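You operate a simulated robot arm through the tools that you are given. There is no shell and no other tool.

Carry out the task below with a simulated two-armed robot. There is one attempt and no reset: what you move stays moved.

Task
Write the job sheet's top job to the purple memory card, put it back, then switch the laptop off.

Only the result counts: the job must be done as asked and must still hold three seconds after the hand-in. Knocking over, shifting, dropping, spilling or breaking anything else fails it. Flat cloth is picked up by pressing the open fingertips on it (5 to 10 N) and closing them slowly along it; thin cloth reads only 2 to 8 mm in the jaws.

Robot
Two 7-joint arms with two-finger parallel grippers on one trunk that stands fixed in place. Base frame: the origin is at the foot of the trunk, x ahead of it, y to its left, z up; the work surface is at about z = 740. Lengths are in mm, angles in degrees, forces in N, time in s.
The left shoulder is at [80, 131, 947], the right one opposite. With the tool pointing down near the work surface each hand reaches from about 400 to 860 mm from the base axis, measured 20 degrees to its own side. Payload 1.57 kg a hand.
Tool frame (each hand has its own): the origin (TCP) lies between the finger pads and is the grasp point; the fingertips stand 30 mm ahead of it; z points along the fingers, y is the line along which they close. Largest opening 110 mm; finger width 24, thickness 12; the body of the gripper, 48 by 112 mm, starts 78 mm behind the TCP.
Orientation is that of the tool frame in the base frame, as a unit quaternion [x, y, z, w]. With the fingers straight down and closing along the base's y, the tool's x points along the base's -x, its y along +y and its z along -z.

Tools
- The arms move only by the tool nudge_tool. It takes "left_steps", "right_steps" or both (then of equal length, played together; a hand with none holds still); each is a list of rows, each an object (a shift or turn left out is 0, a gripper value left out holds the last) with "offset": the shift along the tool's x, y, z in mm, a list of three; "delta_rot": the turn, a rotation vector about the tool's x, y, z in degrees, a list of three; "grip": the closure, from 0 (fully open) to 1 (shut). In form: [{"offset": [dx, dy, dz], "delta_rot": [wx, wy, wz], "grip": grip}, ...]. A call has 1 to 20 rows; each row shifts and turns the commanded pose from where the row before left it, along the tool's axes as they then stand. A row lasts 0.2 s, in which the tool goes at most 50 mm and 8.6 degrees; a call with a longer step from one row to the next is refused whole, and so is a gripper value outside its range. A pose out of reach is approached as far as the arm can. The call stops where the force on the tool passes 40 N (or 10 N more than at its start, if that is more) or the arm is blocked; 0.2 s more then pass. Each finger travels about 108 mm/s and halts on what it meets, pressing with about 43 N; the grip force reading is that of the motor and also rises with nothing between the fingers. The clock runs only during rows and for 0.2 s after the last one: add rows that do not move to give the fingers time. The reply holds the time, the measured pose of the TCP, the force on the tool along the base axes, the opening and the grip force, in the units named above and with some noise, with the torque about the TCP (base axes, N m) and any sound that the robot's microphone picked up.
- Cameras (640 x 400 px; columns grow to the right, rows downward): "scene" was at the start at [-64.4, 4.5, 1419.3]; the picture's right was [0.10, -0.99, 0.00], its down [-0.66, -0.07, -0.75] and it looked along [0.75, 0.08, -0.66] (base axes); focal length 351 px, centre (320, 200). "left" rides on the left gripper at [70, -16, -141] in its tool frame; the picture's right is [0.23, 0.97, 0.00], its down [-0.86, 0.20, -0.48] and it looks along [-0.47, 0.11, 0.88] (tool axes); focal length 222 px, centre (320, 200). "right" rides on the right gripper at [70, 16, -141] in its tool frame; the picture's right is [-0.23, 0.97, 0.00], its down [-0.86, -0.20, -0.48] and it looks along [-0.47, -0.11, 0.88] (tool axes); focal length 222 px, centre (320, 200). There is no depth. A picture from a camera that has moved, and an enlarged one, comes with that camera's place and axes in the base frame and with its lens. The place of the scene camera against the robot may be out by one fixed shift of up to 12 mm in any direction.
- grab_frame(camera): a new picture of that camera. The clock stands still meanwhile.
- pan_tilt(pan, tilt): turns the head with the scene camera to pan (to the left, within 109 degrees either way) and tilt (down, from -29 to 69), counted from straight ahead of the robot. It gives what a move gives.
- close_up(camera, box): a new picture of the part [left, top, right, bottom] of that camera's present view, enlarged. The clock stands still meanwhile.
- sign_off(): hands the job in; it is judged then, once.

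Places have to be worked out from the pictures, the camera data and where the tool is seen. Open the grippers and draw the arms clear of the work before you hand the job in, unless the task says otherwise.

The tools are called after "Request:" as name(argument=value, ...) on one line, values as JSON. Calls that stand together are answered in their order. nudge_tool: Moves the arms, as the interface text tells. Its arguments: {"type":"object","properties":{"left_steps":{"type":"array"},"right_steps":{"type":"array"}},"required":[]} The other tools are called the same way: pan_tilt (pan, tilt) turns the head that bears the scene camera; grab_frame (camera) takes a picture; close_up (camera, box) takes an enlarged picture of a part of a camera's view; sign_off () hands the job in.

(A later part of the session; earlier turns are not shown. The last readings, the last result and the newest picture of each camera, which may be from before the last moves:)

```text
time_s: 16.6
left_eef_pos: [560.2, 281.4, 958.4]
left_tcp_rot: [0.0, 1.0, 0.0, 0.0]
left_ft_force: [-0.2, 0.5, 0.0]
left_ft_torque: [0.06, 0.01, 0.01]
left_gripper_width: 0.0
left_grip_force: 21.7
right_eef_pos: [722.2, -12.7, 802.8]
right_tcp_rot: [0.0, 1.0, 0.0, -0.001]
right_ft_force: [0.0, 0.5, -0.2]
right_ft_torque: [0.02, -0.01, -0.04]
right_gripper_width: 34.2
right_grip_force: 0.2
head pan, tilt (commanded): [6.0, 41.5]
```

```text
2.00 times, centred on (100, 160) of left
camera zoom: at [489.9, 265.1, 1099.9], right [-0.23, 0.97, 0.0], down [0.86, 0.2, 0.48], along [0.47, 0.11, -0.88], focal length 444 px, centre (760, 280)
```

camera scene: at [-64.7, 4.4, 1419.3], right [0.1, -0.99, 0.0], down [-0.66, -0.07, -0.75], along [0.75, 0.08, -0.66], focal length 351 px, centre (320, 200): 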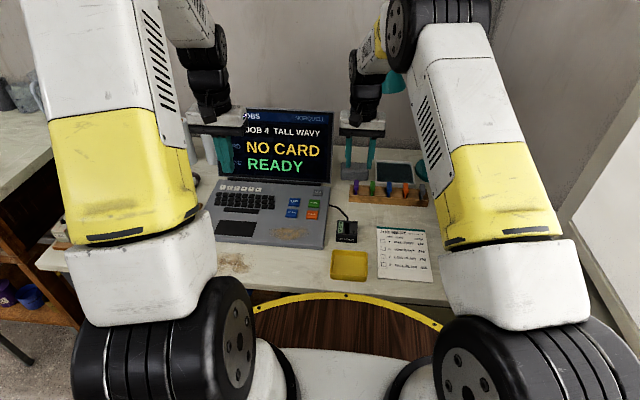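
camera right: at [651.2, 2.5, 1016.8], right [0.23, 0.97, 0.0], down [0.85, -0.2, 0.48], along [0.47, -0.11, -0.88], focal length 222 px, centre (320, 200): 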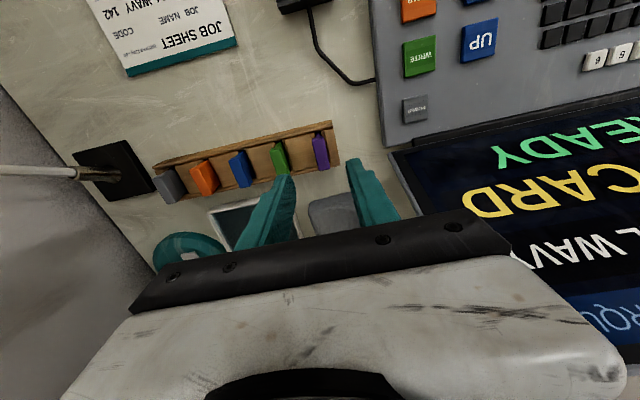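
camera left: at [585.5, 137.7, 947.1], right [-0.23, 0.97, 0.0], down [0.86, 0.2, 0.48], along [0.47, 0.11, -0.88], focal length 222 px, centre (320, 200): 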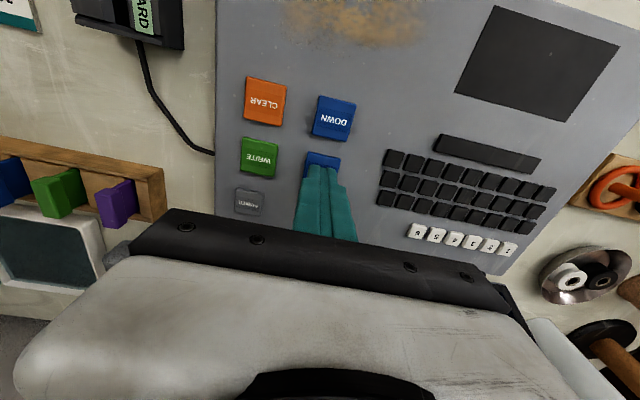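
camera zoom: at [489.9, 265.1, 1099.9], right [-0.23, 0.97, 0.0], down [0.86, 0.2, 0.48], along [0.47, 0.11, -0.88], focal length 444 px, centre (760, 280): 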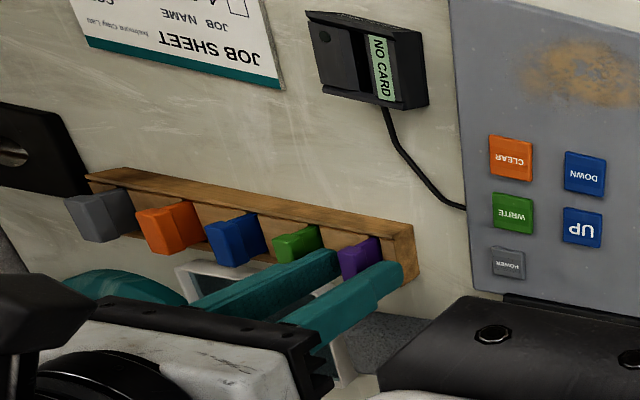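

The fingers straddle the handle with the tips about 5 mm above the rack. I'll close gently on the card.

Request:
nudge_tool(right_steps=[{"grip": 0.78}, {"grip": 0.84}, {"grip": 0.9}, {"grip": 0.95}, {"grip": 1.0}, {}, {}])

Request:
close_up(camera="scene", box=[335, 170, 385, 210])

Request:
close_up(camera="right", box=[260, 120, 380, 220])

```text
time_s: 18.2
left_eef_pos: [559.7, 281.1, 958.8]
left_tcp_rot: [0.0, 1.0, 0.001, 0.001]
left_ft_force: [-0.2, -0.5, 0.8]
left_ft_torque: [0.03, 0.01, -0.01]
left_gripper_width: 0.0
left_grip_force: 21.6
right_eef_pos: [724.0, -12.6, 804.2]
right_tcp_rot: [0.0, 1.0, 0.001, 0.0]
right_ft_force: [-0.3, -0.2, 0.0]
right_ft_torque: [0.02, -0.04, 0.01]
right_gripper_width: 11.1
right_grip_force: 28.8
head pan, tilt (commanded): [6.0, 41.5]
```

```text
10.00 times, centred on (360, 190) of scene
camera zoom: at [-64.3, 4.6, 1419.3], right [0.1, -0.99, 0.0], down [-0.66, -0.07, -0.75], along [0.75, 0.08, -0.66], focal length 3506 px, centre (-80, 300)
```

zoom: 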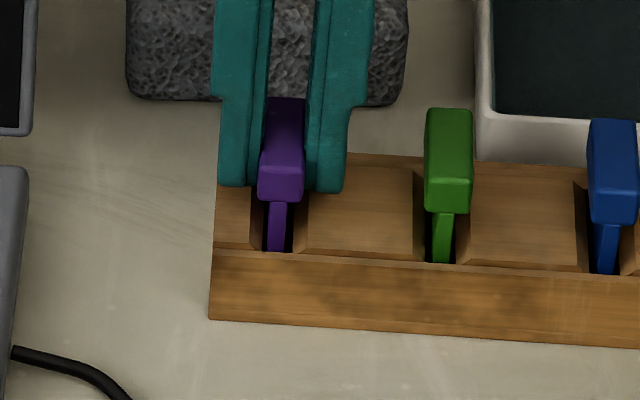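

```text
4.00 times, centred on (320, 170) of right
camera zoom: at [652.3, 4.6, 944.0], right [0.23, 0.97, 0.0], down [0.86, -0.2, 0.48], along [0.47, -0.11, -0.88], focal length 888 px, centre (320, 320)
```

zoom: 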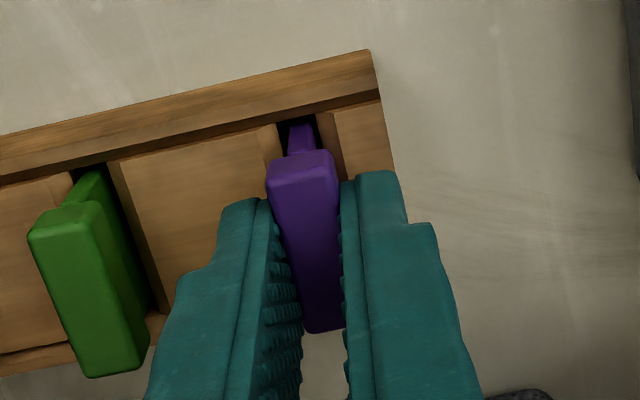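

The card is held at 11.1 mm. I'll lift it straight up slowly by 60 mm.

Request:
nudge_tool(right_steps=[{"offset": [0, 0, -4]}, {"offset": [0, 0, -6]}, {"offset": [0, 0, -10]}, {"offset": [0, 0, -10]}, {"offset": [0, 0, -15]}, {"offset": [0, 0, -15]}])

Request:
close_up(camera="scene", box=[335, 130, 415, 210])

Request:
close_up(camera="right", box=[260, 120, 380, 220])

Request:
close_up(camera="left", box=[0, 60, 240, 260])

```text
time_s: 19.6
left_eef_pos: [558.0, 281.2, 959.3]
left_tcp_rot: [0.0, 1.0, 0.0, 0.001]
left_ft_force: [0.3, 1.6, 0.1]
left_ft_torque: [-0.04, 0.0, 0.0]
left_gripper_width: 0.0
left_grip_force: 21.4
right_eef_pos: [721.3, -12.0, 862.4]
right_tcp_rot: [0.0, 1.0, 0.0, 0.0]
right_ft_force: [0.3, -0.4, -0.4]
right_ft_torque: [0.0, 0.0, 0.03]
right_gripper_width: 11.2
right_grip_force: 28.7
head pan, tilt (commanded): [6.0, 41.5]
```

```text
5.00 times, centred on (375, 170) of scene
camera zoom: at [-64.2, 4.6, 1419.3], right [0.1, -0.99, 0.0], down [-0.66, -0.07, -0.75], along [0.74, 0.08, -0.66], focal length 1753 px, centre (45, 350)
```

zoom: 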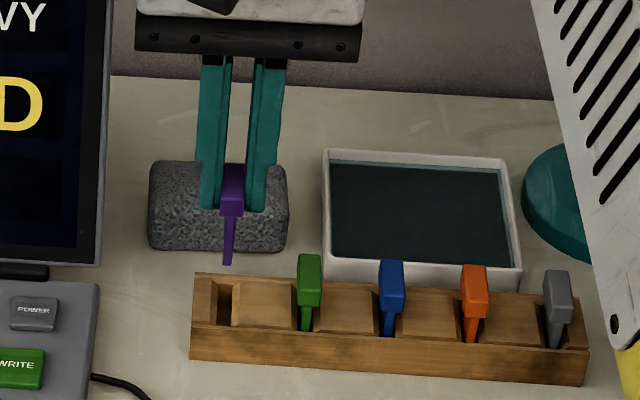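

```text
4.00 times, centred on (320, 170) of right
camera zoom: at [651.7, 5.1, 1003.5], right [0.23, 0.97, 0.0], down [0.86, -0.2, 0.48], along [0.47, -0.11, -0.88], focal length 888 px, centre (320, 320)
```

zoom: 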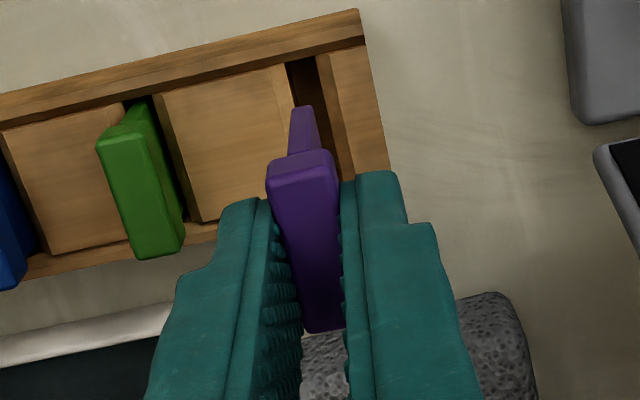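

```text
2.00 times, centred on (120, 160) of left
camera zoom: at [490.0, 265.1, 1099.9], right [-0.23, 0.97, 0.0], down [0.86, 0.2, 0.48], along [0.47, 0.11, -0.88], focal length 444 px, centre (720, 280)
```

zoom: 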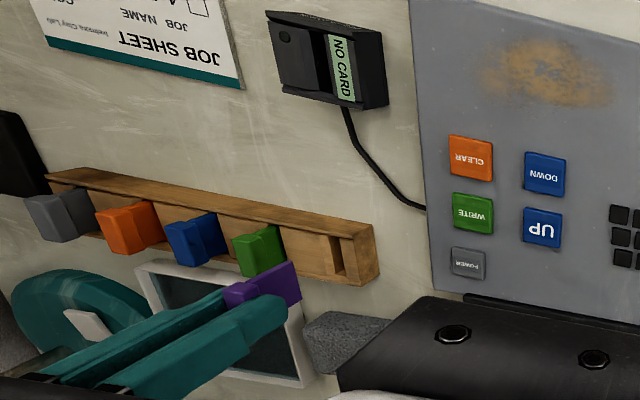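

The card is out, with about 37 mm of blade below the handle. I'll carry it over the reader slot near (567, 6), staying high.

Request:
nudge_tool(right_steps=[{"offset": [31, 3.6, -4]}, {"offset": [31, 3.6, -4]}, {"offset": [31, 3.6, -4]}, {"offset": [31, 3.6, -4]}, {"offset": [31, 3.6, -4]}, {}])

Request:
grab_frame(camera="right")

Request:
grab_frame(camera="scene")

Request:
grab_frame(camera="left")

```text
time_s: 21.0
left_eef_pos: [559.0, 282.2, 959.2]
left_tcp_rot: [0.0, 1.0, -0.001, 0.0]
left_ft_force: [0.4, 0.0, -0.5]
left_ft_torque: [-0.01, 0.01, 0.02]
left_gripper_width: 0.1
left_grip_force: 21.8
right_eef_pos: [567.2, 5.0, 880.8]
right_tcp_rot: [0.0, 1.0, 0.0, 0.001]
right_ft_force: [0.1, 0.3, 0.6]
right_ft_torque: [0.01, 0.02, -0.01]
right_gripper_width: 11.3
right_grip_force: 28.7
head pan, tilt (commanded): [6.0, 41.5]
```

```text
taken
camera right: at [496.3, 22.4, 1021.3], right [0.23, 0.97, 0.0], down [0.86, -0.2, 0.48], along [0.47, -0.11, -0.88], focal length 222 px, centre (320, 200)
```

right: 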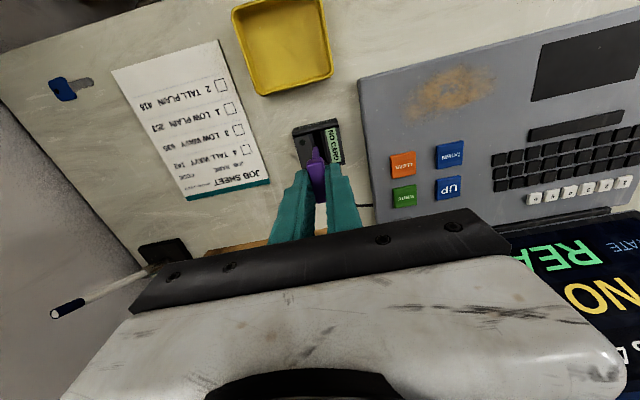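

```text
taken
camera scene: at [-64.3, 4.6, 1419.3], right [0.1, -0.99, 0.0], down [-0.66, -0.07, -0.75], along [0.75, 0.08, -0.66], focal length 351 px, centre (320, 200)
```

scene: 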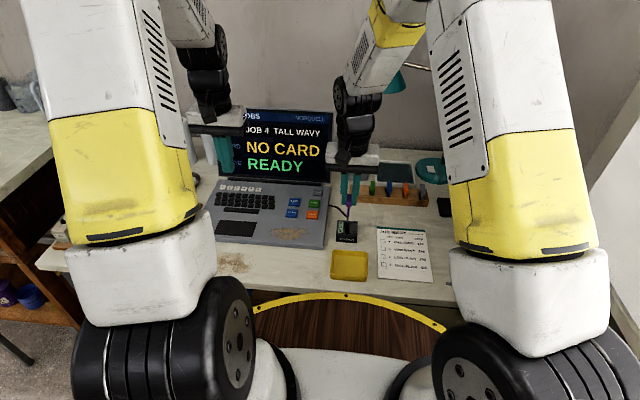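

```text
taken
camera left: at [489.9, 265.1, 1099.9], right [-0.23, 0.97, 0.0], down [0.86, 0.2, 0.48], along [0.47, 0.11, -0.88], focal length 222 px, centre (320, 200)
```

left: 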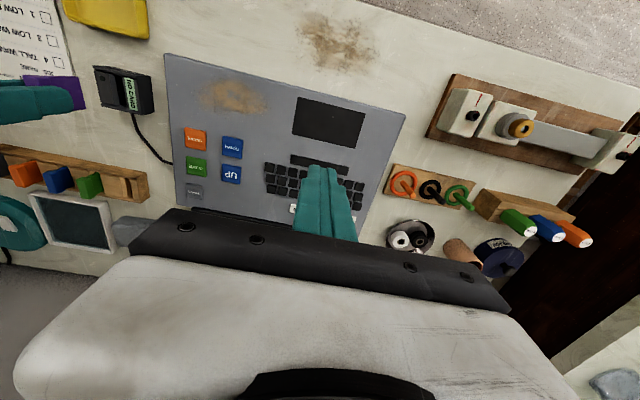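

Request:
close_up(camera="right", box=[280, 110, 360, 170])

Request:
close_up(camera="scene", box=[325, 185, 375, 250])

Request:
close_up(camera="left", box=[40, 50, 180, 130])

```text
6.67 times, centred on (320, 140) of right
camera zoom: at [496.3, 22.4, 1021.3], right [0.23, 0.97, 0.0], down [0.86, -0.2, 0.48], along [0.47, -0.11, -0.88], focal length 1481 px, centre (320, 600)
```

zoom: 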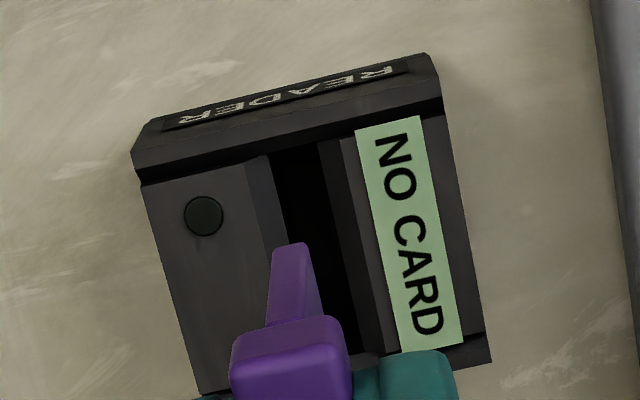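

```text
6.15 times, centred on (350, 218) of scene
camera zoom: at [-64.3, 4.6, 1419.3], right [0.1, -0.99, 0.0], down [-0.66, -0.07, -0.75], along [0.75, 0.08, -0.66], focal length 2157 px, centre (135, 92)
```

zoom: 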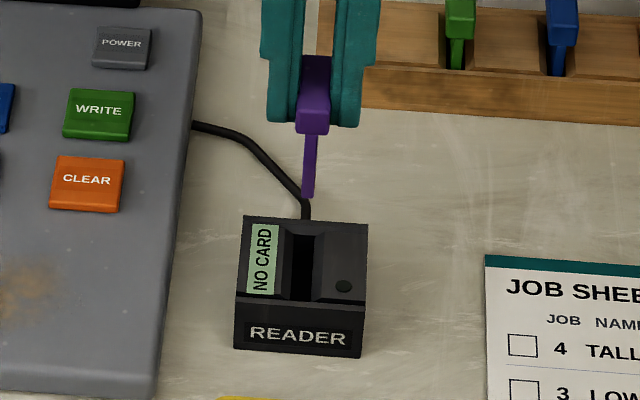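

```text
4.57 times, centred on (110, 90) of left
camera zoom: at [489.9, 265.1, 1099.9], right [-0.23, 0.97, 0.0], down [0.86, 0.2, 0.48], along [0.47, 0.11, -0.88], focal length 1015 px, centre (1280, 703)
```

zoom: 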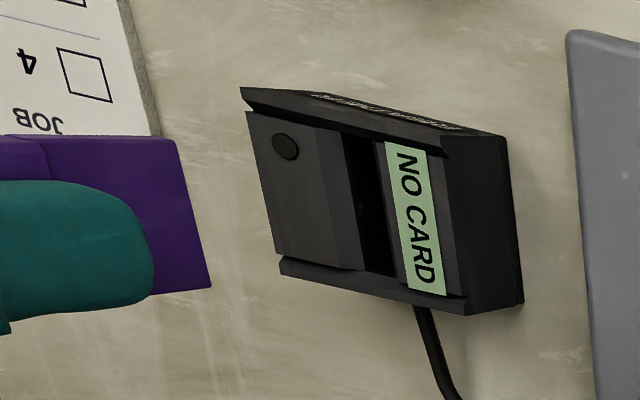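

Seen from the wrist, the blade lines up with the reader slot to about 0.3 mm in y. The reader's rail is about 1.5 mm nearer the tool than the rack's was, so I'll shift 1.5 mm forward and lower until the blade is just above the slot.

Request:
nudge_tool(right_steps=[{"offset": [-1.5, 0, 10]}, {"offset": [0, 0, 12]}, {"offset": [0, 0, 12]}, {"offset": [0, 0, 8]}, {"offset": [0, 0, 6]}, {}])

Request:
close_up(camera="right", box=[280, 110, 360, 170])

Request:
close_up(camera="scene", box=[325, 195, 375, 250])

Request:
close_up(camera="left", box=[40, 50, 180, 130])

```text
time_s: 22.4
left_eef_pos: [559.6, 282.4, 959.0]
left_tcp_rot: [0.0, 1.0, 0.0, 0.0]
left_ft_force: [0.0, 0.5, -0.1]
left_ft_torque: [0.01, -0.04, 0.0]
left_gripper_width: 0.0
left_grip_force: 21.3
right_eef_pos: [569.2, 5.4, 834.7]
right_tcp_rot: [0.0, 1.0, 0.0, 0.0]
right_ft_force: [0.6, 0.3, -0.3]
right_ft_torque: [-0.01, 0.02, -0.01]
right_gripper_width: 11.0
right_grip_force: 29.0
head pan, tilt (commanded): [6.0, 41.5]
```

```text
6.67 times, centred on (320, 140) of right
camera zoom: at [498.9, 22.3, 976.2], right [0.23, 0.97, 0.0], down [0.86, -0.2, 0.48], along [0.47, -0.11, -0.88], focal length 1481 px, centre (320, 600)
```

zoom: 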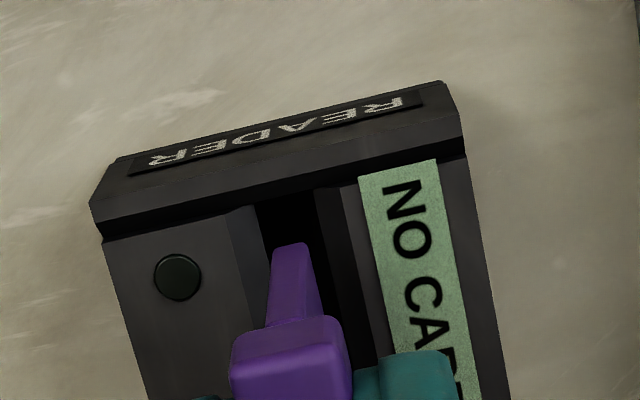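

```text
7.27 times, centred on (350, 222) of scene
camera zoom: at [-64.4, 4.6, 1419.3], right [0.1, -0.99, 0.0], down [-0.66, -0.07, -0.75], along [0.75, 0.08, -0.66], focal length 2550 px, centre (102, 36)
```

zoom: 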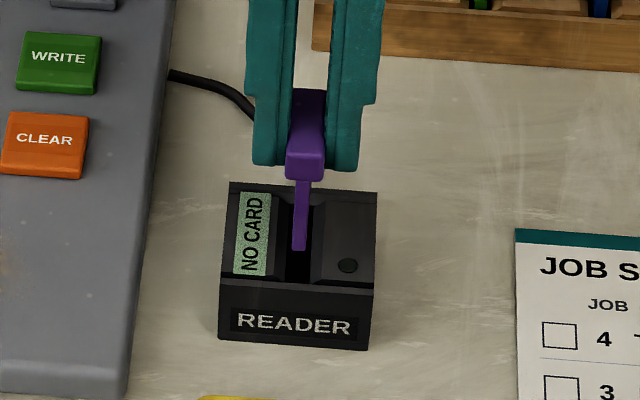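

```text
4.57 times, centred on (110, 90) of left
camera zoom: at [489.9, 265.1, 1099.9], right [-0.23, 0.97, 0.0], down [0.86, 0.2, 0.48], along [0.47, 0.11, -0.88], focal length 1015 px, centre (1280, 703)
```

zoom: 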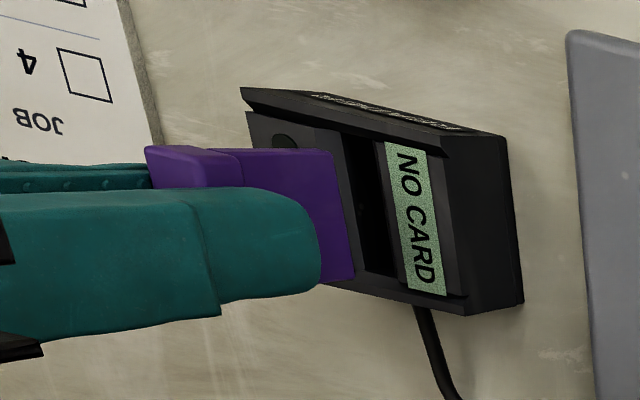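

The blade is centred over the slot in both views, with about 3.5 mm to the front rail. I'll lower it gently into the slot.

Request:
nudge_tool(right_steps=[{"offset": [0, 0, 3]}, {"offset": [0, 0, 3]}, {"offset": [0, 0, 3]}, {"offset": [0, 0, 3]}, {"offset": [0, 0, 3]}])

Request:
close_up(camera="scene", box=[325, 195, 375, 250])

Request:
close_up(camera="right", box=[280, 110, 360, 170])

```text
time_s: 23.6
left_eef_pos: [560.2, 281.4, 958.8]
left_tcp_rot: [0.0, 1.0, 0.0, 0.0]
left_ft_force: [-0.8, -0.5, 0.0]
left_ft_torque: [-0.03, 0.02, 0.01]
left_gripper_width: 0.0
left_grip_force: 21.2
right_eef_pos: [568.9, 5.1, 820.2]
right_tcp_rot: [0.0, 1.0, 0.0, 0.0]
right_ft_force: [-0.5, -1.0, -1.1]
right_ft_torque: [-0.02, 0.01, -0.01]
right_gripper_width: 11.5
right_grip_force: 28.8
head pan, tilt (commanded): [6.0, 41.5]
```

```text
7.27 times, centred on (350, 222) of scene
camera zoom: at [-64.4, 4.6, 1419.3], right [0.1, -0.99, 0.0], down [-0.66, -0.07, -0.75], along [0.75, 0.08, -0.66], focal length 2550 px, centre (102, 36)
```

zoom: 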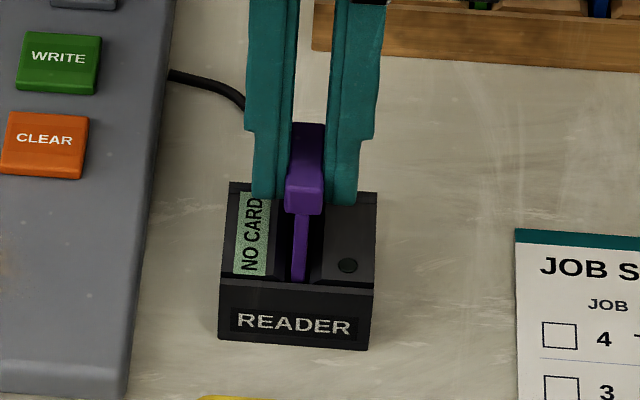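

```text
6.67 times, centred on (320, 140) of right
camera zoom: at [498.8, 21.8, 960.5], right [0.23, 0.97, 0.0], down [0.86, -0.2, 0.48], along [0.47, -0.11, -0.88], focal length 1481 px, centre (320, 600)
```

zoom: 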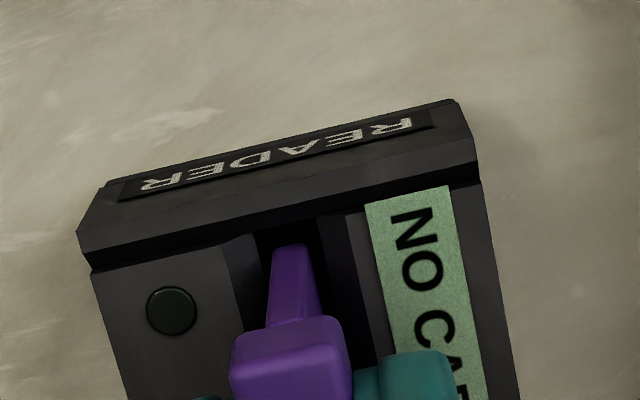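

The blade is entering the slot without any force. I'll continue down in 2–3 mm steps.

Request:
nudge_tool(right_steps=[{"offset": [0, 0, 3]}, {"offset": [0, 0, 3]}, {"offset": [0, 0, 2]}, {"offset": [0, 0, 2]}])

Request:
close_up(camera="scene", box=[325, 195, 375, 250])

Request:
close_up(camera="left", box=[40, 50, 180, 130])

```text
time_s: 24.6
left_eef_pos: [558.4, 281.4, 958.4]
left_tcp_rot: [0.0, 1.0, 0.0, 0.0]
left_ft_force: [-0.7, -0.7, -0.3]
left_ft_torque: [0.0, 0.03, -0.02]
left_gripper_width: 0.1
left_grip_force: 20.5
right_eef_pos: [569.6, 7.1, 809.7]
right_tcp_rot: [0.001, 1.0, 0.0, 0.001]
right_ft_force: [0.3, -0.6, 0.7]
right_ft_torque: [0.01, 0.03, -0.01]
right_gripper_width: 11.1
right_grip_force: 29.1
head pan, tilt (commanded): [6.0, 41.5]
```

```text
7.27 times, centred on (350, 222) of scene
camera zoom: at [-64.4, 4.6, 1419.3], right [0.1, -0.99, 0.0], down [-0.66, -0.07, -0.75], along [0.75, 0.08, -0.66], focal length 2550 px, centre (102, 36)
```

zoom: 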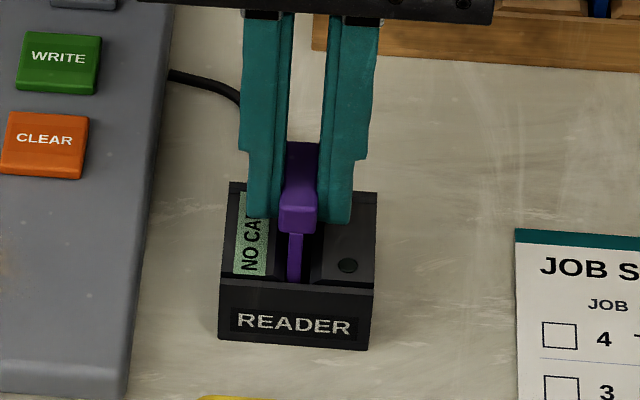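

```text
4.57 times, centred on (110, 90) of left
camera zoom: at [489.9, 265.1, 1099.9], right [-0.23, 0.97, 0.0], down [0.86, 0.2, 0.48], along [0.47, 0.11, -0.88], focal length 1015 px, centre (1280, 703)
```

zoom: 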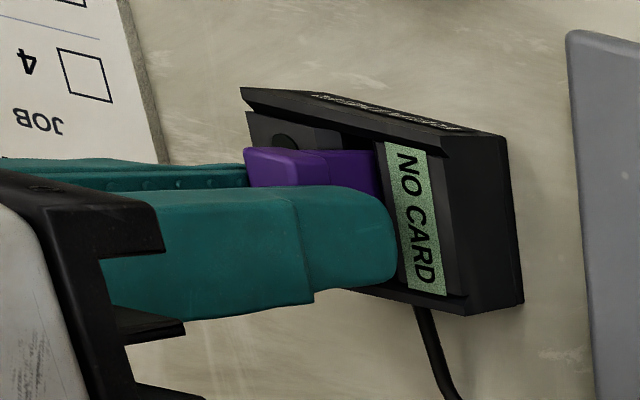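

The hand has wandered about 2 mm to the left without any command, so I'll hold still for a moment and look again.

Request:
nudge_tool(right_steps=[{}, {}, {}])

Request:
close_up(camera="scene", box=[330, 205, 370, 245])

Request:
close_up(camera="right", box=[280, 110, 360, 190])

Request:
close_up(camera="scene", box=[220, 100, 340, 180])

```text
time_s: 25.4
left_eef_pos: [559.8, 282.0, 959.0]
left_tcp_rot: [-0.001, 1.0, 0.0, 0.001]
left_ft_force: [-0.2, 0.1, -0.6]
left_ft_torque: [-0.02, 0.01, 0.01]
left_gripper_width: 0.0
left_grip_force: 20.8
right_eef_pos: [569.4, 6.0, 809.3]
right_tcp_rot: [0.0, 1.0, 0.0, 0.0]
right_ft_force: [0.3, 1.0, 0.5]
right_ft_torque: [0.01, 0.0, 0.01]
right_gripper_width: 11.2
right_grip_force: 28.8
head pan, tilt (commanded): [6.0, 41.5]
```

```text
10.00 times, centred on (350, 225) of scene
camera zoom: at [-64.3, 4.6, 1419.3], right [0.1, -0.99, 0.0], down [-0.66, -0.07, -0.75], along [0.75, 0.08, -0.66], focal length 3506 px, centre (20, -50)
```

zoom: 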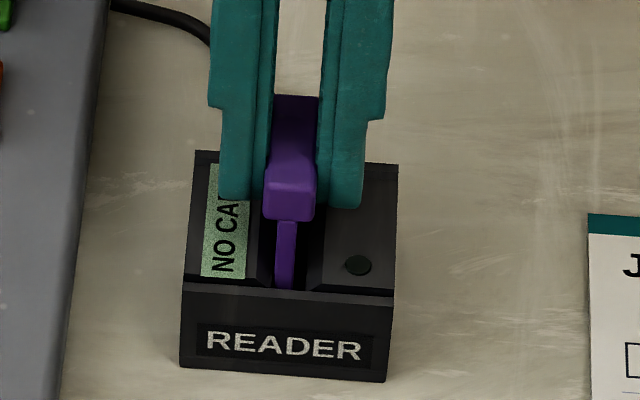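

```text
5.00 times, centred on (320, 150) of right
camera zoom: at [499.0, 23.3, 951.0], right [0.23, 0.97, 0.0], down [0.86, -0.2, 0.48], along [0.47, -0.11, -0.88], focal length 1111 px, centre (320, 450)
```

zoom: 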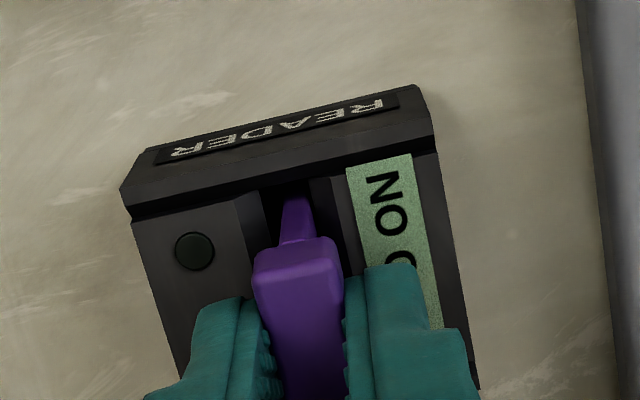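

```text
5.00 times, centred on (280, 140) of scene
camera zoom: at [-64.3, 4.6, 1419.3], right [0.1, -0.99, 0.0], down [-0.66, -0.07, -0.75], along [0.75, 0.08, -0.66], focal length 1753 px, centre (520, 500)
```

zoom: 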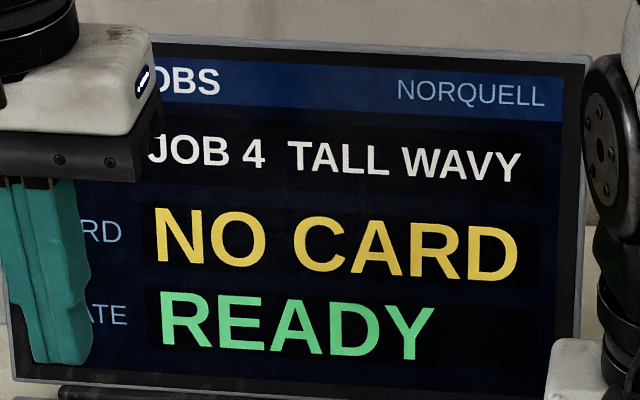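

The blade is well into the slot but about 1 mm toward its left wall. I'll correct by 1 mm and lower the last few millimetres.

Request:
nudge_tool(right_steps=[{"offset": [0, -1, 0]}, {"offset": [0, 0, 2]}, {"offset": [0, 0, 2]}, {"offset": [0, 0, 1]}])

Request:
close_up(camera="scene", box=[330, 205, 370, 245])

Request:
close_up(camera="scene", box=[220, 100, 340, 180])

```text
time_s: 26.4
left_eef_pos: [560.5, 281.7, 958.2]
left_tcp_rot: [-0.001, 1.0, -0.001, 0.0]
left_ft_force: [0.0, 0.3, -0.1]
left_ft_torque: [-0.04, -0.01, 0.02]
left_gripper_width: 0.1
left_grip_force: 21.2
right_eef_pos: [569.1, 4.7, 806.6]
right_tcp_rot: [0.0, 1.0, 0.0, 0.0]
right_ft_force: [-0.2, 0.3, 0.0]
right_ft_torque: [0.01, 0.0, 0.0]
right_gripper_width: 11.3
right_grip_force: 28.1
head pan, tilt (commanded): [6.0, 41.5]
```

```text
10.00 times, centred on (350, 225) of scene
camera zoom: at [-64.3, 4.6, 1419.3], right [0.1, -0.99, 0.0], down [-0.66, -0.07, -0.75], along [0.75, 0.08, -0.66], focal length 3506 px, centre (20, -50)
```

zoom: 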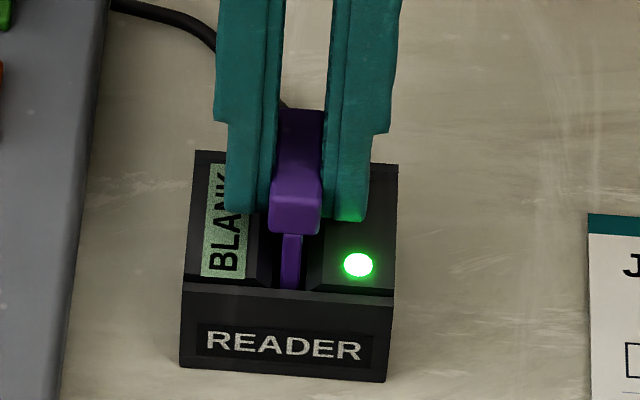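

```text
5.00 times, centred on (280, 140) of scene
camera zoom: at [-64.3, 4.6, 1419.3], right [0.1, -0.99, 0.0], down [-0.66, -0.07, -0.75], along [0.75, 0.08, -0.66], focal length 1753 px, centre (520, 500)
```

zoom: 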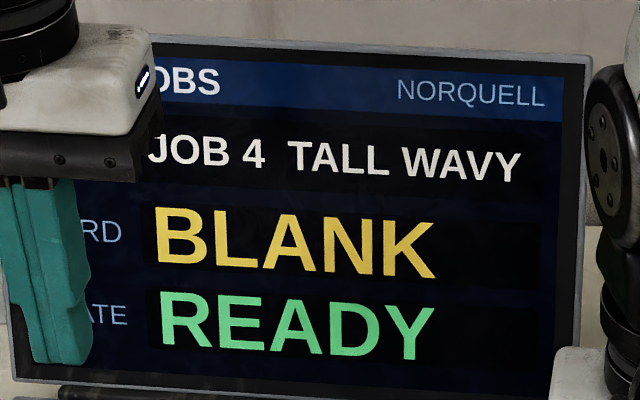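

The reader's lamp is green and both displays read BLANK, so the card is recognised. I'll lower a little further so that the card is fully seated before I let go.

Request:
nudge_tool(right_steps=[{"offset": [0, 0, 1]}, {"offset": [0, 0, 1]}, {"offset": [0, 0, 1]}])

Request:
close_up(camera="scene", box=[330, 205, 370, 245])

```text
time_s: 27.2
left_eef_pos: [559.1, 281.9, 959.7]
left_tcp_rot: [0.0, 1.0, 0.0, 0.0]
left_ft_force: [1.1, -0.1, -0.7]
left_ft_torque: [0.0, 0.03, 0.01]
left_gripper_width: 0.0
left_grip_force: 22.2
right_eef_pos: [569.8, 4.8, 802.6]
right_tcp_rot: [0.0, 1.0, -0.001, -0.001]
right_ft_force: [-0.5, -0.5, 3.9]
right_ft_torque: [-0.07, 0.11, 0.01]
right_gripper_width: 11.2
right_grip_force: 28.7
head pan, tilt (commanded): [6.0, 41.5]
```

```text
10.00 times, centred on (350, 225) of scene
camera zoom: at [-64.5, 4.5, 1419.3], right [0.1, -0.99, 0.0], down [-0.66, -0.07, -0.75], along [0.75, 0.08, -0.66], focal length 3506 px, centre (20, -50)
```

zoom: 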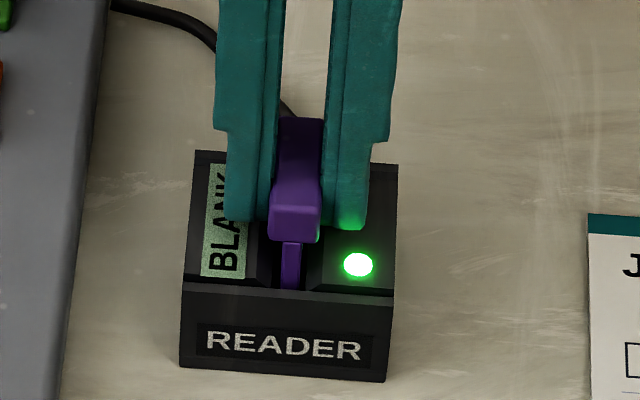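

There's light contact (4 N) at z ≈ 802.6, the same seat height as in the rack, so the card is home. I'll open the fingers part way and see that the card stays put.

Request:
nudge_tool(right_steps=[{"grip": 0.85}, {"grip": 0.78}, {"grip": 0.7}, {}])

Request:
close_up(camera="scene", box=[330, 205, 370, 245])

```text
time_s: 28.2
left_eef_pos: [558.8, 282.3, 959.3]
left_tcp_rot: [0.0, 1.0, 0.0, -0.001]
left_ft_force: [-0.3, -1.0, -0.6]
left_ft_torque: [0.0, 0.03, -0.01]
left_gripper_width: 0.0
left_grip_force: 20.9
right_eef_pos: [568.9, 5.3, 801.0]
right_tcp_rot: [0.0, 1.0, 0.0, 0.0]
right_ft_force: [0.2, -0.3, 0.9]
right_ft_torque: [0.01, -0.02, -0.02]
right_gripper_width: 32.8
right_grip_force: 0.1
head pan, tilt (commanded): [6.0, 41.5]
```

```text
10.00 times, centred on (350, 225) of scene
camera zoom: at [-64.3, 4.6, 1419.3], right [0.1, -0.99, 0.0], down [-0.66, -0.07, -0.75], along [0.75, 0.08, -0.66], focal length 3506 px, centre (20, -50)
```

zoom: 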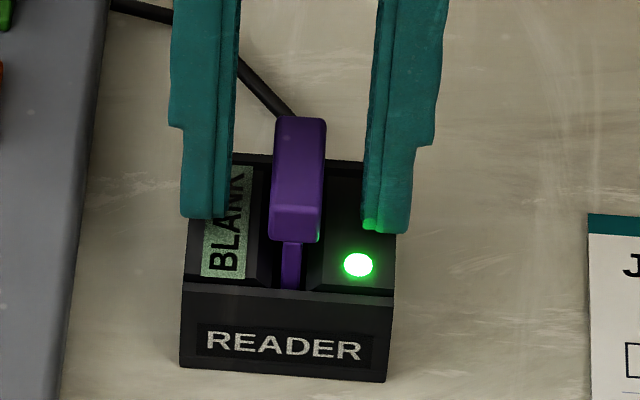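

The card stands by itself and still reads BLANK. I'll lift the right hand off and draw it away to the right, then bring the closed left hand over WRITE at (657, 101).

Request:
nudge_tool(right_steps=[{"offset": [0, 0, -15]}, {"offset": [0, 0, -30]}, {"offset": [0, 0, -35]}, {"offset": [0, -40, -20]}, {"offset": [0, -40, -20]}, {"offset": [0, -40, -20]}, {}, {}, {}, {}, {}, {}], left_steps=[{}, {}, {}, {}, {"offset": [-12.2, -22.6, 13.7]}, {"offset": [-12.2, -22.6, 13.7]}, {"offset": [-12.2, -22.6, 13.7]}, {"offset": [-12.2, -22.6, 13.7]}, {"offset": [-12.2, -22.6, 13.7]}, {"offset": [-12.2, -22.6, 13.7]}, {"offset": [-12.2, -22.6, 13.7]}, {"offset": [-12.2, -22.6, 13.7]}])

Request:
close_up(camera="left", box=[220, 60, 420, 200])

Request:
grab_frame(camera="scene")

```text
time_s: 30.8
left_eef_pos: [659.6, 99.7, 847.6]
left_tcp_rot: [0.0, 1.0, 0.0, 0.001]
left_ft_force: [0.1, 0.6, 0.1]
left_ft_torque: [-0.01, 0.0, 0.0]
left_gripper_width: 0.0
left_grip_force: 20.7
right_eef_pos: [571.4, -114.3, 942.0]
right_tcp_rot: [0.0, 1.0, 0.0, 0.0]
right_ft_force: [0.5, 0.2, -0.5]
right_ft_torque: [0.02, 0.01, 0.01]
right_gripper_width: 33.1
right_grip_force: 0.0
head pan, tilt (commanded): [6.0, 41.5]
```

```text
2.86 times, centred on (320, 130) of left
camera zoom: at [589.1, 84.0, 987.9], right [-0.23, 0.97, 0.0], down [0.86, 0.2, 0.48], along [0.47, 0.11, -0.88], focal length 635 px, centre (320, 400)
```

zoom: 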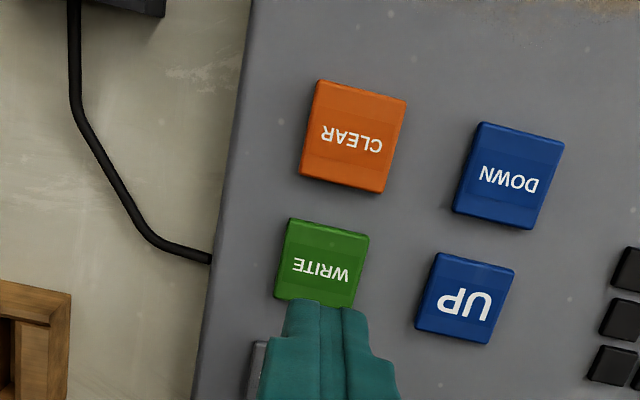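

```text
taken
camera scene: at [-64.5, 4.7, 1419.3], right [0.1, -0.99, 0.0], down [-0.66, -0.07, -0.75], along [0.75, 0.08, -0.66], focal length 351 px, centre (320, 200)
```

scene: 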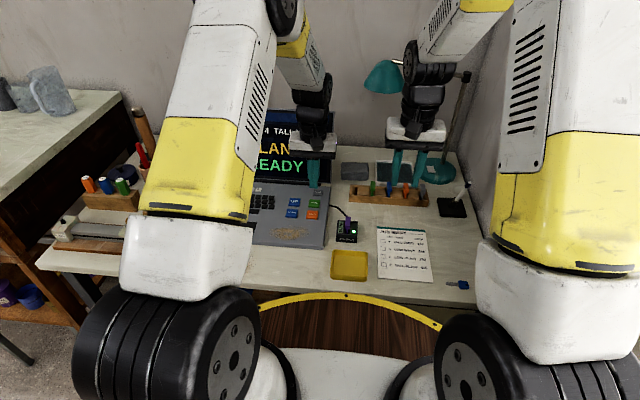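

WRITE's centre reads as about (655.5, 100.5). I'll correct by 3 mm and press it with the same profile that clicked UP.

Request:
nudge_tool(left_steps=[{"offset": [3, 0.5, 14]}, {"offset": [0, 0, 14]}, {"offset": [0, 0, 13]}, {}])

Request:
close_up(camera="left", box=[220, 60, 420, 220])

```text
time_s: 31.8
left_eef_pos: [654.0, 102.9, 805.4]
left_tcp_rot: [0.0, 1.0, 0.0, 0.0]
left_ft_force: [0.2, -0.1, 0.0]
left_ft_torque: [0.02, -0.02, 0.0]
left_gripper_width: 0.0
left_grip_force: 21.2
right_eef_pos: [570.4, -114.9, 943.2]
right_tcp_rot: [0.0, 1.0, 0.0, 0.0]
right_ft_force: [-0.3, 0.2, -0.1]
right_ft_torque: [-0.01, -0.03, -0.01]
right_gripper_width: 33.2
right_grip_force: 0.0
head pan, tilt (commanded): [6.0, 41.5]
```

```text
2.50 times, centred on (320, 140) of left
camera zoom: at [584.0, 87.5, 946.7], right [-0.23, 0.97, 0.0], down [0.86, 0.2, 0.48], along [0.47, 0.11, -0.88], focal length 555 px, centre (320, 350)
```

zoom: 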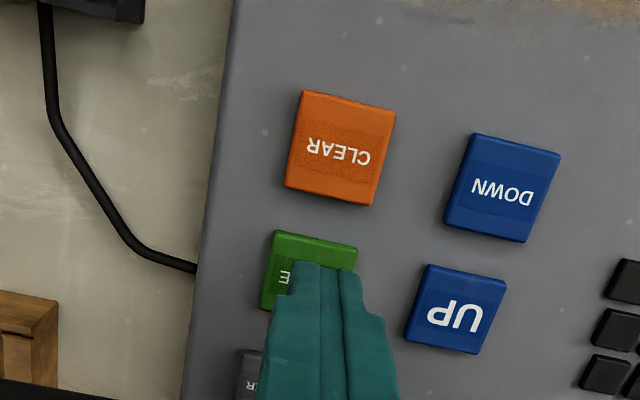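

The tips are over WRITE but about 3 mm to its left. I'll shift by that much and press.

Request:
nudge_tool(left_steps=[{"offset": [-0.5, -2.5, 0]}, {"offset": [0, 0, 8]}, {"offset": [0, 0, 4]}, {"offset": [0, 0, 2]}, {}])

```text
time_s: 33.0
left_eef_pos: [654.3, 98.7, 792.0]
left_tcp_rot: [0.0, 1.0, 0.0, 0.0]
left_ft_force: [-0.1, 1.4, 1.7]
left_ft_torque: [-0.01, -0.02, 0.04]
left_gripper_width: 0.0
left_grip_force: 21.0
right_eef_pos: [570.0, -116.1, 944.3]
right_tcp_rot: [0.0, 1.0, -0.001, -0.001]
right_ft_force: [0.0, -0.3, -0.4]
right_ft_torque: [-0.01, -0.03, 0.01]
right_gripper_width: 33.0
right_grip_force: 0.0
head pan, tilt (commanded): [6.0, 41.5]
heard: click
```

A click was heard. I'll back the finger off 16 mm and read the reader and the screen.

Request:
nudge_tool(left_steps=[{"offset": [0, 0, -8]}, {"offset": [0, 0, -8]}])

Request:
close_up(camera="scene", box=[330, 205, 370, 245])

Request:
close_up(camera="scene", box=[240, 100, 360, 180])

Request:
close_up(camera="right", box=[360, 50, 640, 250])

```text
time_s: 33.6
left_eef_pos: [655.0, 100.3, 807.8]
left_tcp_rot: [0.0, 1.0, 0.0, 0.0]
left_ft_force: [-0.2, -1.0, 0.1]
left_ft_torque: [0.0, 0.03, 0.0]
left_gripper_width: 0.2
left_grip_force: 21.3
right_eef_pos: [570.6, -115.1, 943.3]
right_tcp_rot: [0.0, 1.0, 0.001, 0.0]
right_ft_force: [0.3, -0.3, 0.3]
right_ft_torque: [0.02, -0.05, -0.01]
right_gripper_width: 33.0
right_grip_force: 0.1
head pan, tilt (commanded): [6.0, 41.5]
```

```text
10.00 times, centred on (350, 225) of scene
camera zoom: at [-64.2, 4.5, 1419.3], right [0.1, -0.99, 0.0], down [-0.66, -0.07, -0.75], along [0.75, 0.08, -0.66], focal length 3506 px, centre (20, -50)
```

zoom: 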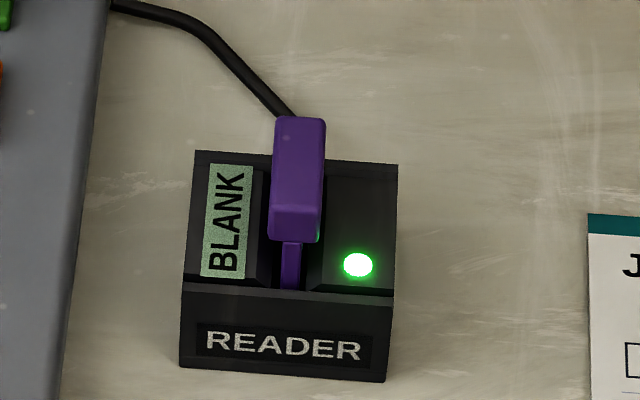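

```text
5.00 times, centred on (300, 140) of scene
camera zoom: at [-64.2, 4.5, 1419.3], right [0.1, -0.99, 0.0], down [-0.66, -0.07, -0.75], along [0.75, 0.08, -0.66], focal length 1753 px, centre (420, 500)
```

zoom: 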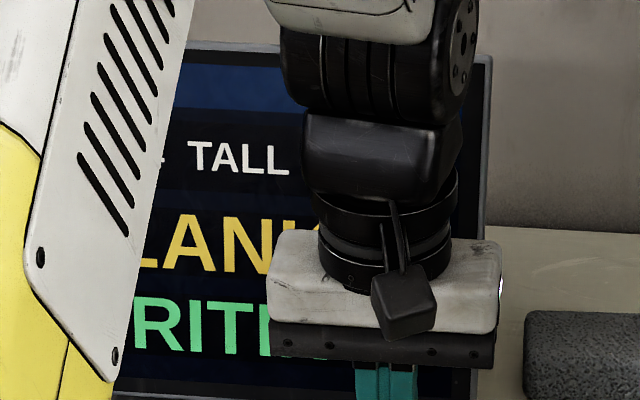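

```text
2.00 times, centred on (500, 150) of right
camera zoom: at [500.0, -97.2, 1084.4], right [0.23, 0.97, 0.0], down [0.86, -0.2, 0.48], along [0.47, -0.11, -0.88], focal length 444 px, centre (-40, 300)
```

zoom: 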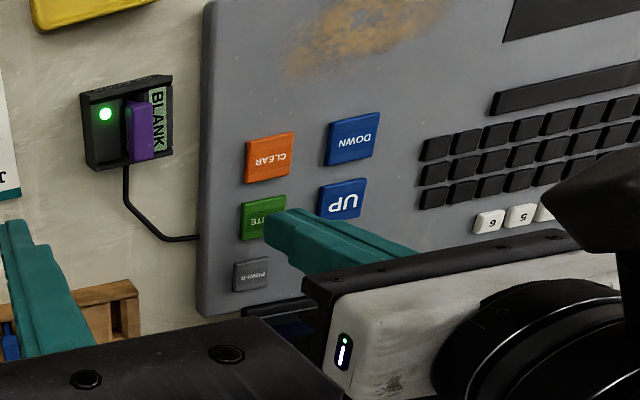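

The screen reads WRITING, so the card has to stay in until it finishes. I'll draw the left hand up and back meanwhile so the screen can be seen, and wait.

Request:
nudge_tool(left_steps=[{"offset": [0, 0, -30]}, {"offset": [10, 20, -30]}, {"offset": [12, 25, -30]}, {"offset": [15, 30, -20]}, {"offset": [15, 30, -20]}, {"offset": [15, 30, -10]}, {"offset": [15, 30, -10]}, {"offset": [10, 16, 0]}, {}, {}])

Request:
close_up(camera="scene", box=[220, 100, 340, 180])

Request:
close_up(camera="scene", box=[330, 205, 370, 245])

```text
time_s: 35.8
left_eef_pos: [562.7, 280.8, 956.3]
left_tcp_rot: [0.001, 1.0, 0.0, 0.0]
left_ft_force: [0.0, -0.4, -0.1]
left_ft_torque: [0.0, -0.03, -0.04]
left_gripper_width: 0.0
left_grip_force: 21.6
right_eef_pos: [571.5, -114.7, 943.3]
right_tcp_rot: [0.0, 1.0, 0.0, -0.001]
right_ft_force: [-0.1, 1.1, -0.7]
right_ft_torque: [0.01, -0.02, 0.01]
right_gripper_width: 33.1
right_grip_force: 0.0
head pan, tilt (commanded): [6.0, 41.5]
```

```text
5.00 times, centred on (280, 140) of scene
camera zoom: at [-64.4, 4.5, 1419.3], right [0.1, -0.99, 0.0], down [-0.66, -0.07, -0.75], along [0.75, 0.08, -0.66], focal length 1753 px, centre (520, 500)
```

zoom: 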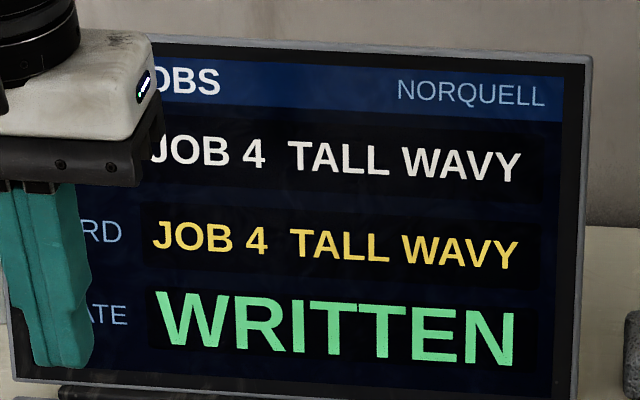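

```text
10.00 times, centred on (350, 225) of scene
camera zoom: at [-64.4, 4.5, 1419.3], right [0.1, -0.99, 0.0], down [-0.66, -0.07, -0.75], along [0.75, 0.08, -0.66], focal length 3506 px, centre (20, -50)
```

zoom: 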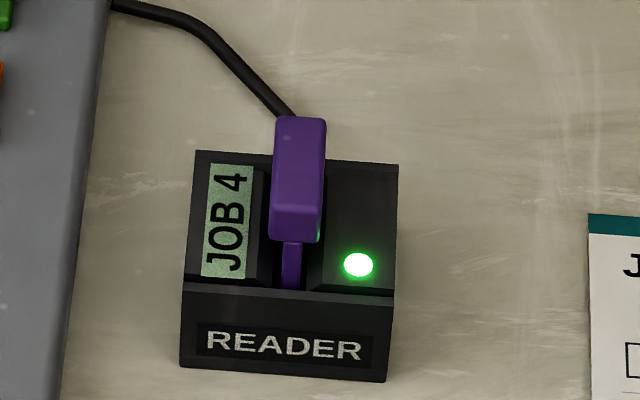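

WRITTEN: the card now holds JOB 4 TALL WAVY on both displays. I'll bring the right hand back over the card along the same path, stopping 15 mm above the release height.

Request:
nudge_tool(right_steps=[{"offset": [0, 40, 20]}, {"offset": [0, 40, 20]}, {"offset": [0, 40, 20]}, {"offset": [0, 0, 20]}, {"offset": [0, 0, 20]}, {"offset": [0, 0, 15]}, {"offset": [0, 0, 10]}, {}])

Request:
close_up(camera="right", box=[260, 120, 380, 220])

Request:
close_up(camera="scene", box=[325, 195, 375, 245])

```text
time_s: 37.6
left_eef_pos: [563.1, 281.5, 955.2]
left_tcp_rot: [0.0, 1.0, 0.0, 0.0]
left_ft_force: [0.9, -0.7, -1.1]
left_ft_torque: [0.04, -0.02, 0.0]
left_gripper_width: 0.0
left_grip_force: 21.8
right_eef_pos: [569.9, 0.9, 817.6]
right_tcp_rot: [0.0, 1.0, 0.0, 0.0]
right_ft_force: [-0.5, -0.2, 0.5]
right_ft_torque: [0.0, 0.0, 0.03]
right_gripper_width: 33.1
right_grip_force: 0.1
head pan, tilt (commanded): [6.0, 41.5]
```

```text
4.00 times, centred on (320, 170) of right
camera zoom: at [498.5, 18.9, 958.1], right [0.23, 0.97, 0.0], down [0.85, -0.2, 0.48], along [0.47, -0.11, -0.88], focal length 888 px, centre (320, 320)
```

zoom: 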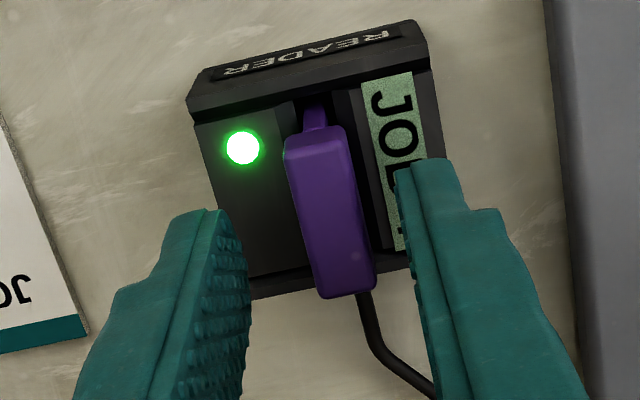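

```text
8.00 times, centred on (350, 220) of scene
camera zoom: at [-64.4, 4.6, 1419.3], right [0.1, -0.99, 0.0], down [-0.66, -0.07, -0.75], along [0.75, 0.08, -0.66], focal length 2804 px, centre (80, 40)
```

zoom: 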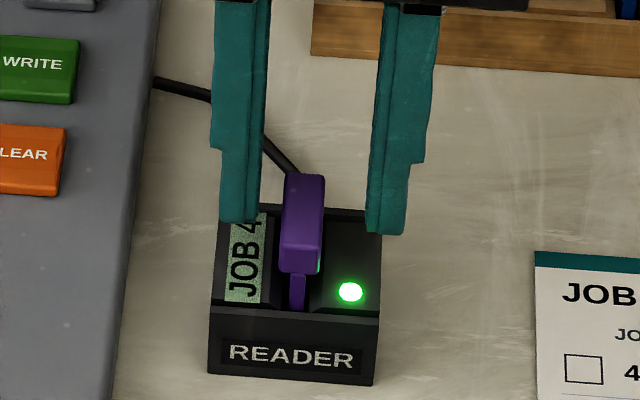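

The measured y is 0.9, and the view shows the hand about 4 mm to the right of the card, so small drifts add up between moves. I'll shift 4 mm left and check before going down.

Request:
nudge_tool(right_steps=[{"offset": [0, 2, 0]}, {"offset": [0, 2, 0]}, {}])

Request:
close_up(camera="scene", box=[325, 195, 375, 245])

Request:
close_up(camera="right", box=[260, 120, 380, 220])

```text
time_s: 38.4
left_eef_pos: [562.1, 282.2, 953.8]
left_tcp_rot: [0.001, 1.0, 0.001, 0.0]
left_ft_force: [0.0, 0.0, -0.4]
left_ft_torque: [-0.01, -0.04, 0.03]
left_gripper_width: 0.0
left_grip_force: 21.6
right_eef_pos: [569.6, 6.7, 817.5]
right_tcp_rot: [0.0, 1.0, 0.0, 0.0]
right_ft_force: [-0.1, 0.2, -0.3]
right_ft_torque: [0.01, 0.01, 0.02]
right_gripper_width: 33.1
right_grip_force: 0.0
head pan, tilt (commanded): [6.0, 41.5]
```

```text
8.00 times, centred on (350, 220) of scene
camera zoom: at [-64.3, 4.6, 1419.3], right [0.1, -0.99, 0.0], down [-0.66, -0.07, -0.75], along [0.75, 0.08, -0.66], focal length 2804 px, centre (80, 40)
```

zoom: 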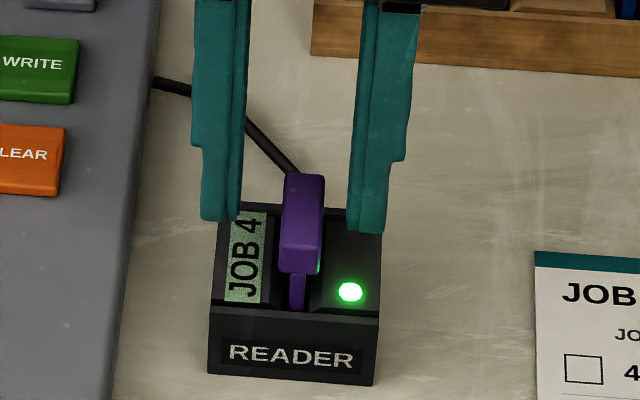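

```text
4.00 times, centred on (320, 170) of right
camera zoom: at [498.7, 24.7, 958.1], right [0.23, 0.97, 0.0], down [0.86, -0.2, 0.48], along [0.47, -0.11, -0.88], focal length 888 px, centre (320, 320)
```

zoom: 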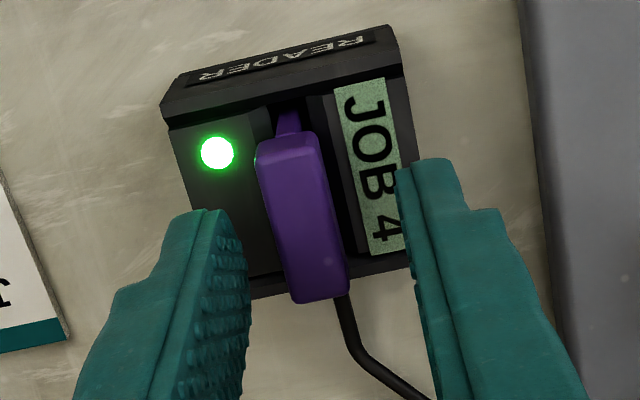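

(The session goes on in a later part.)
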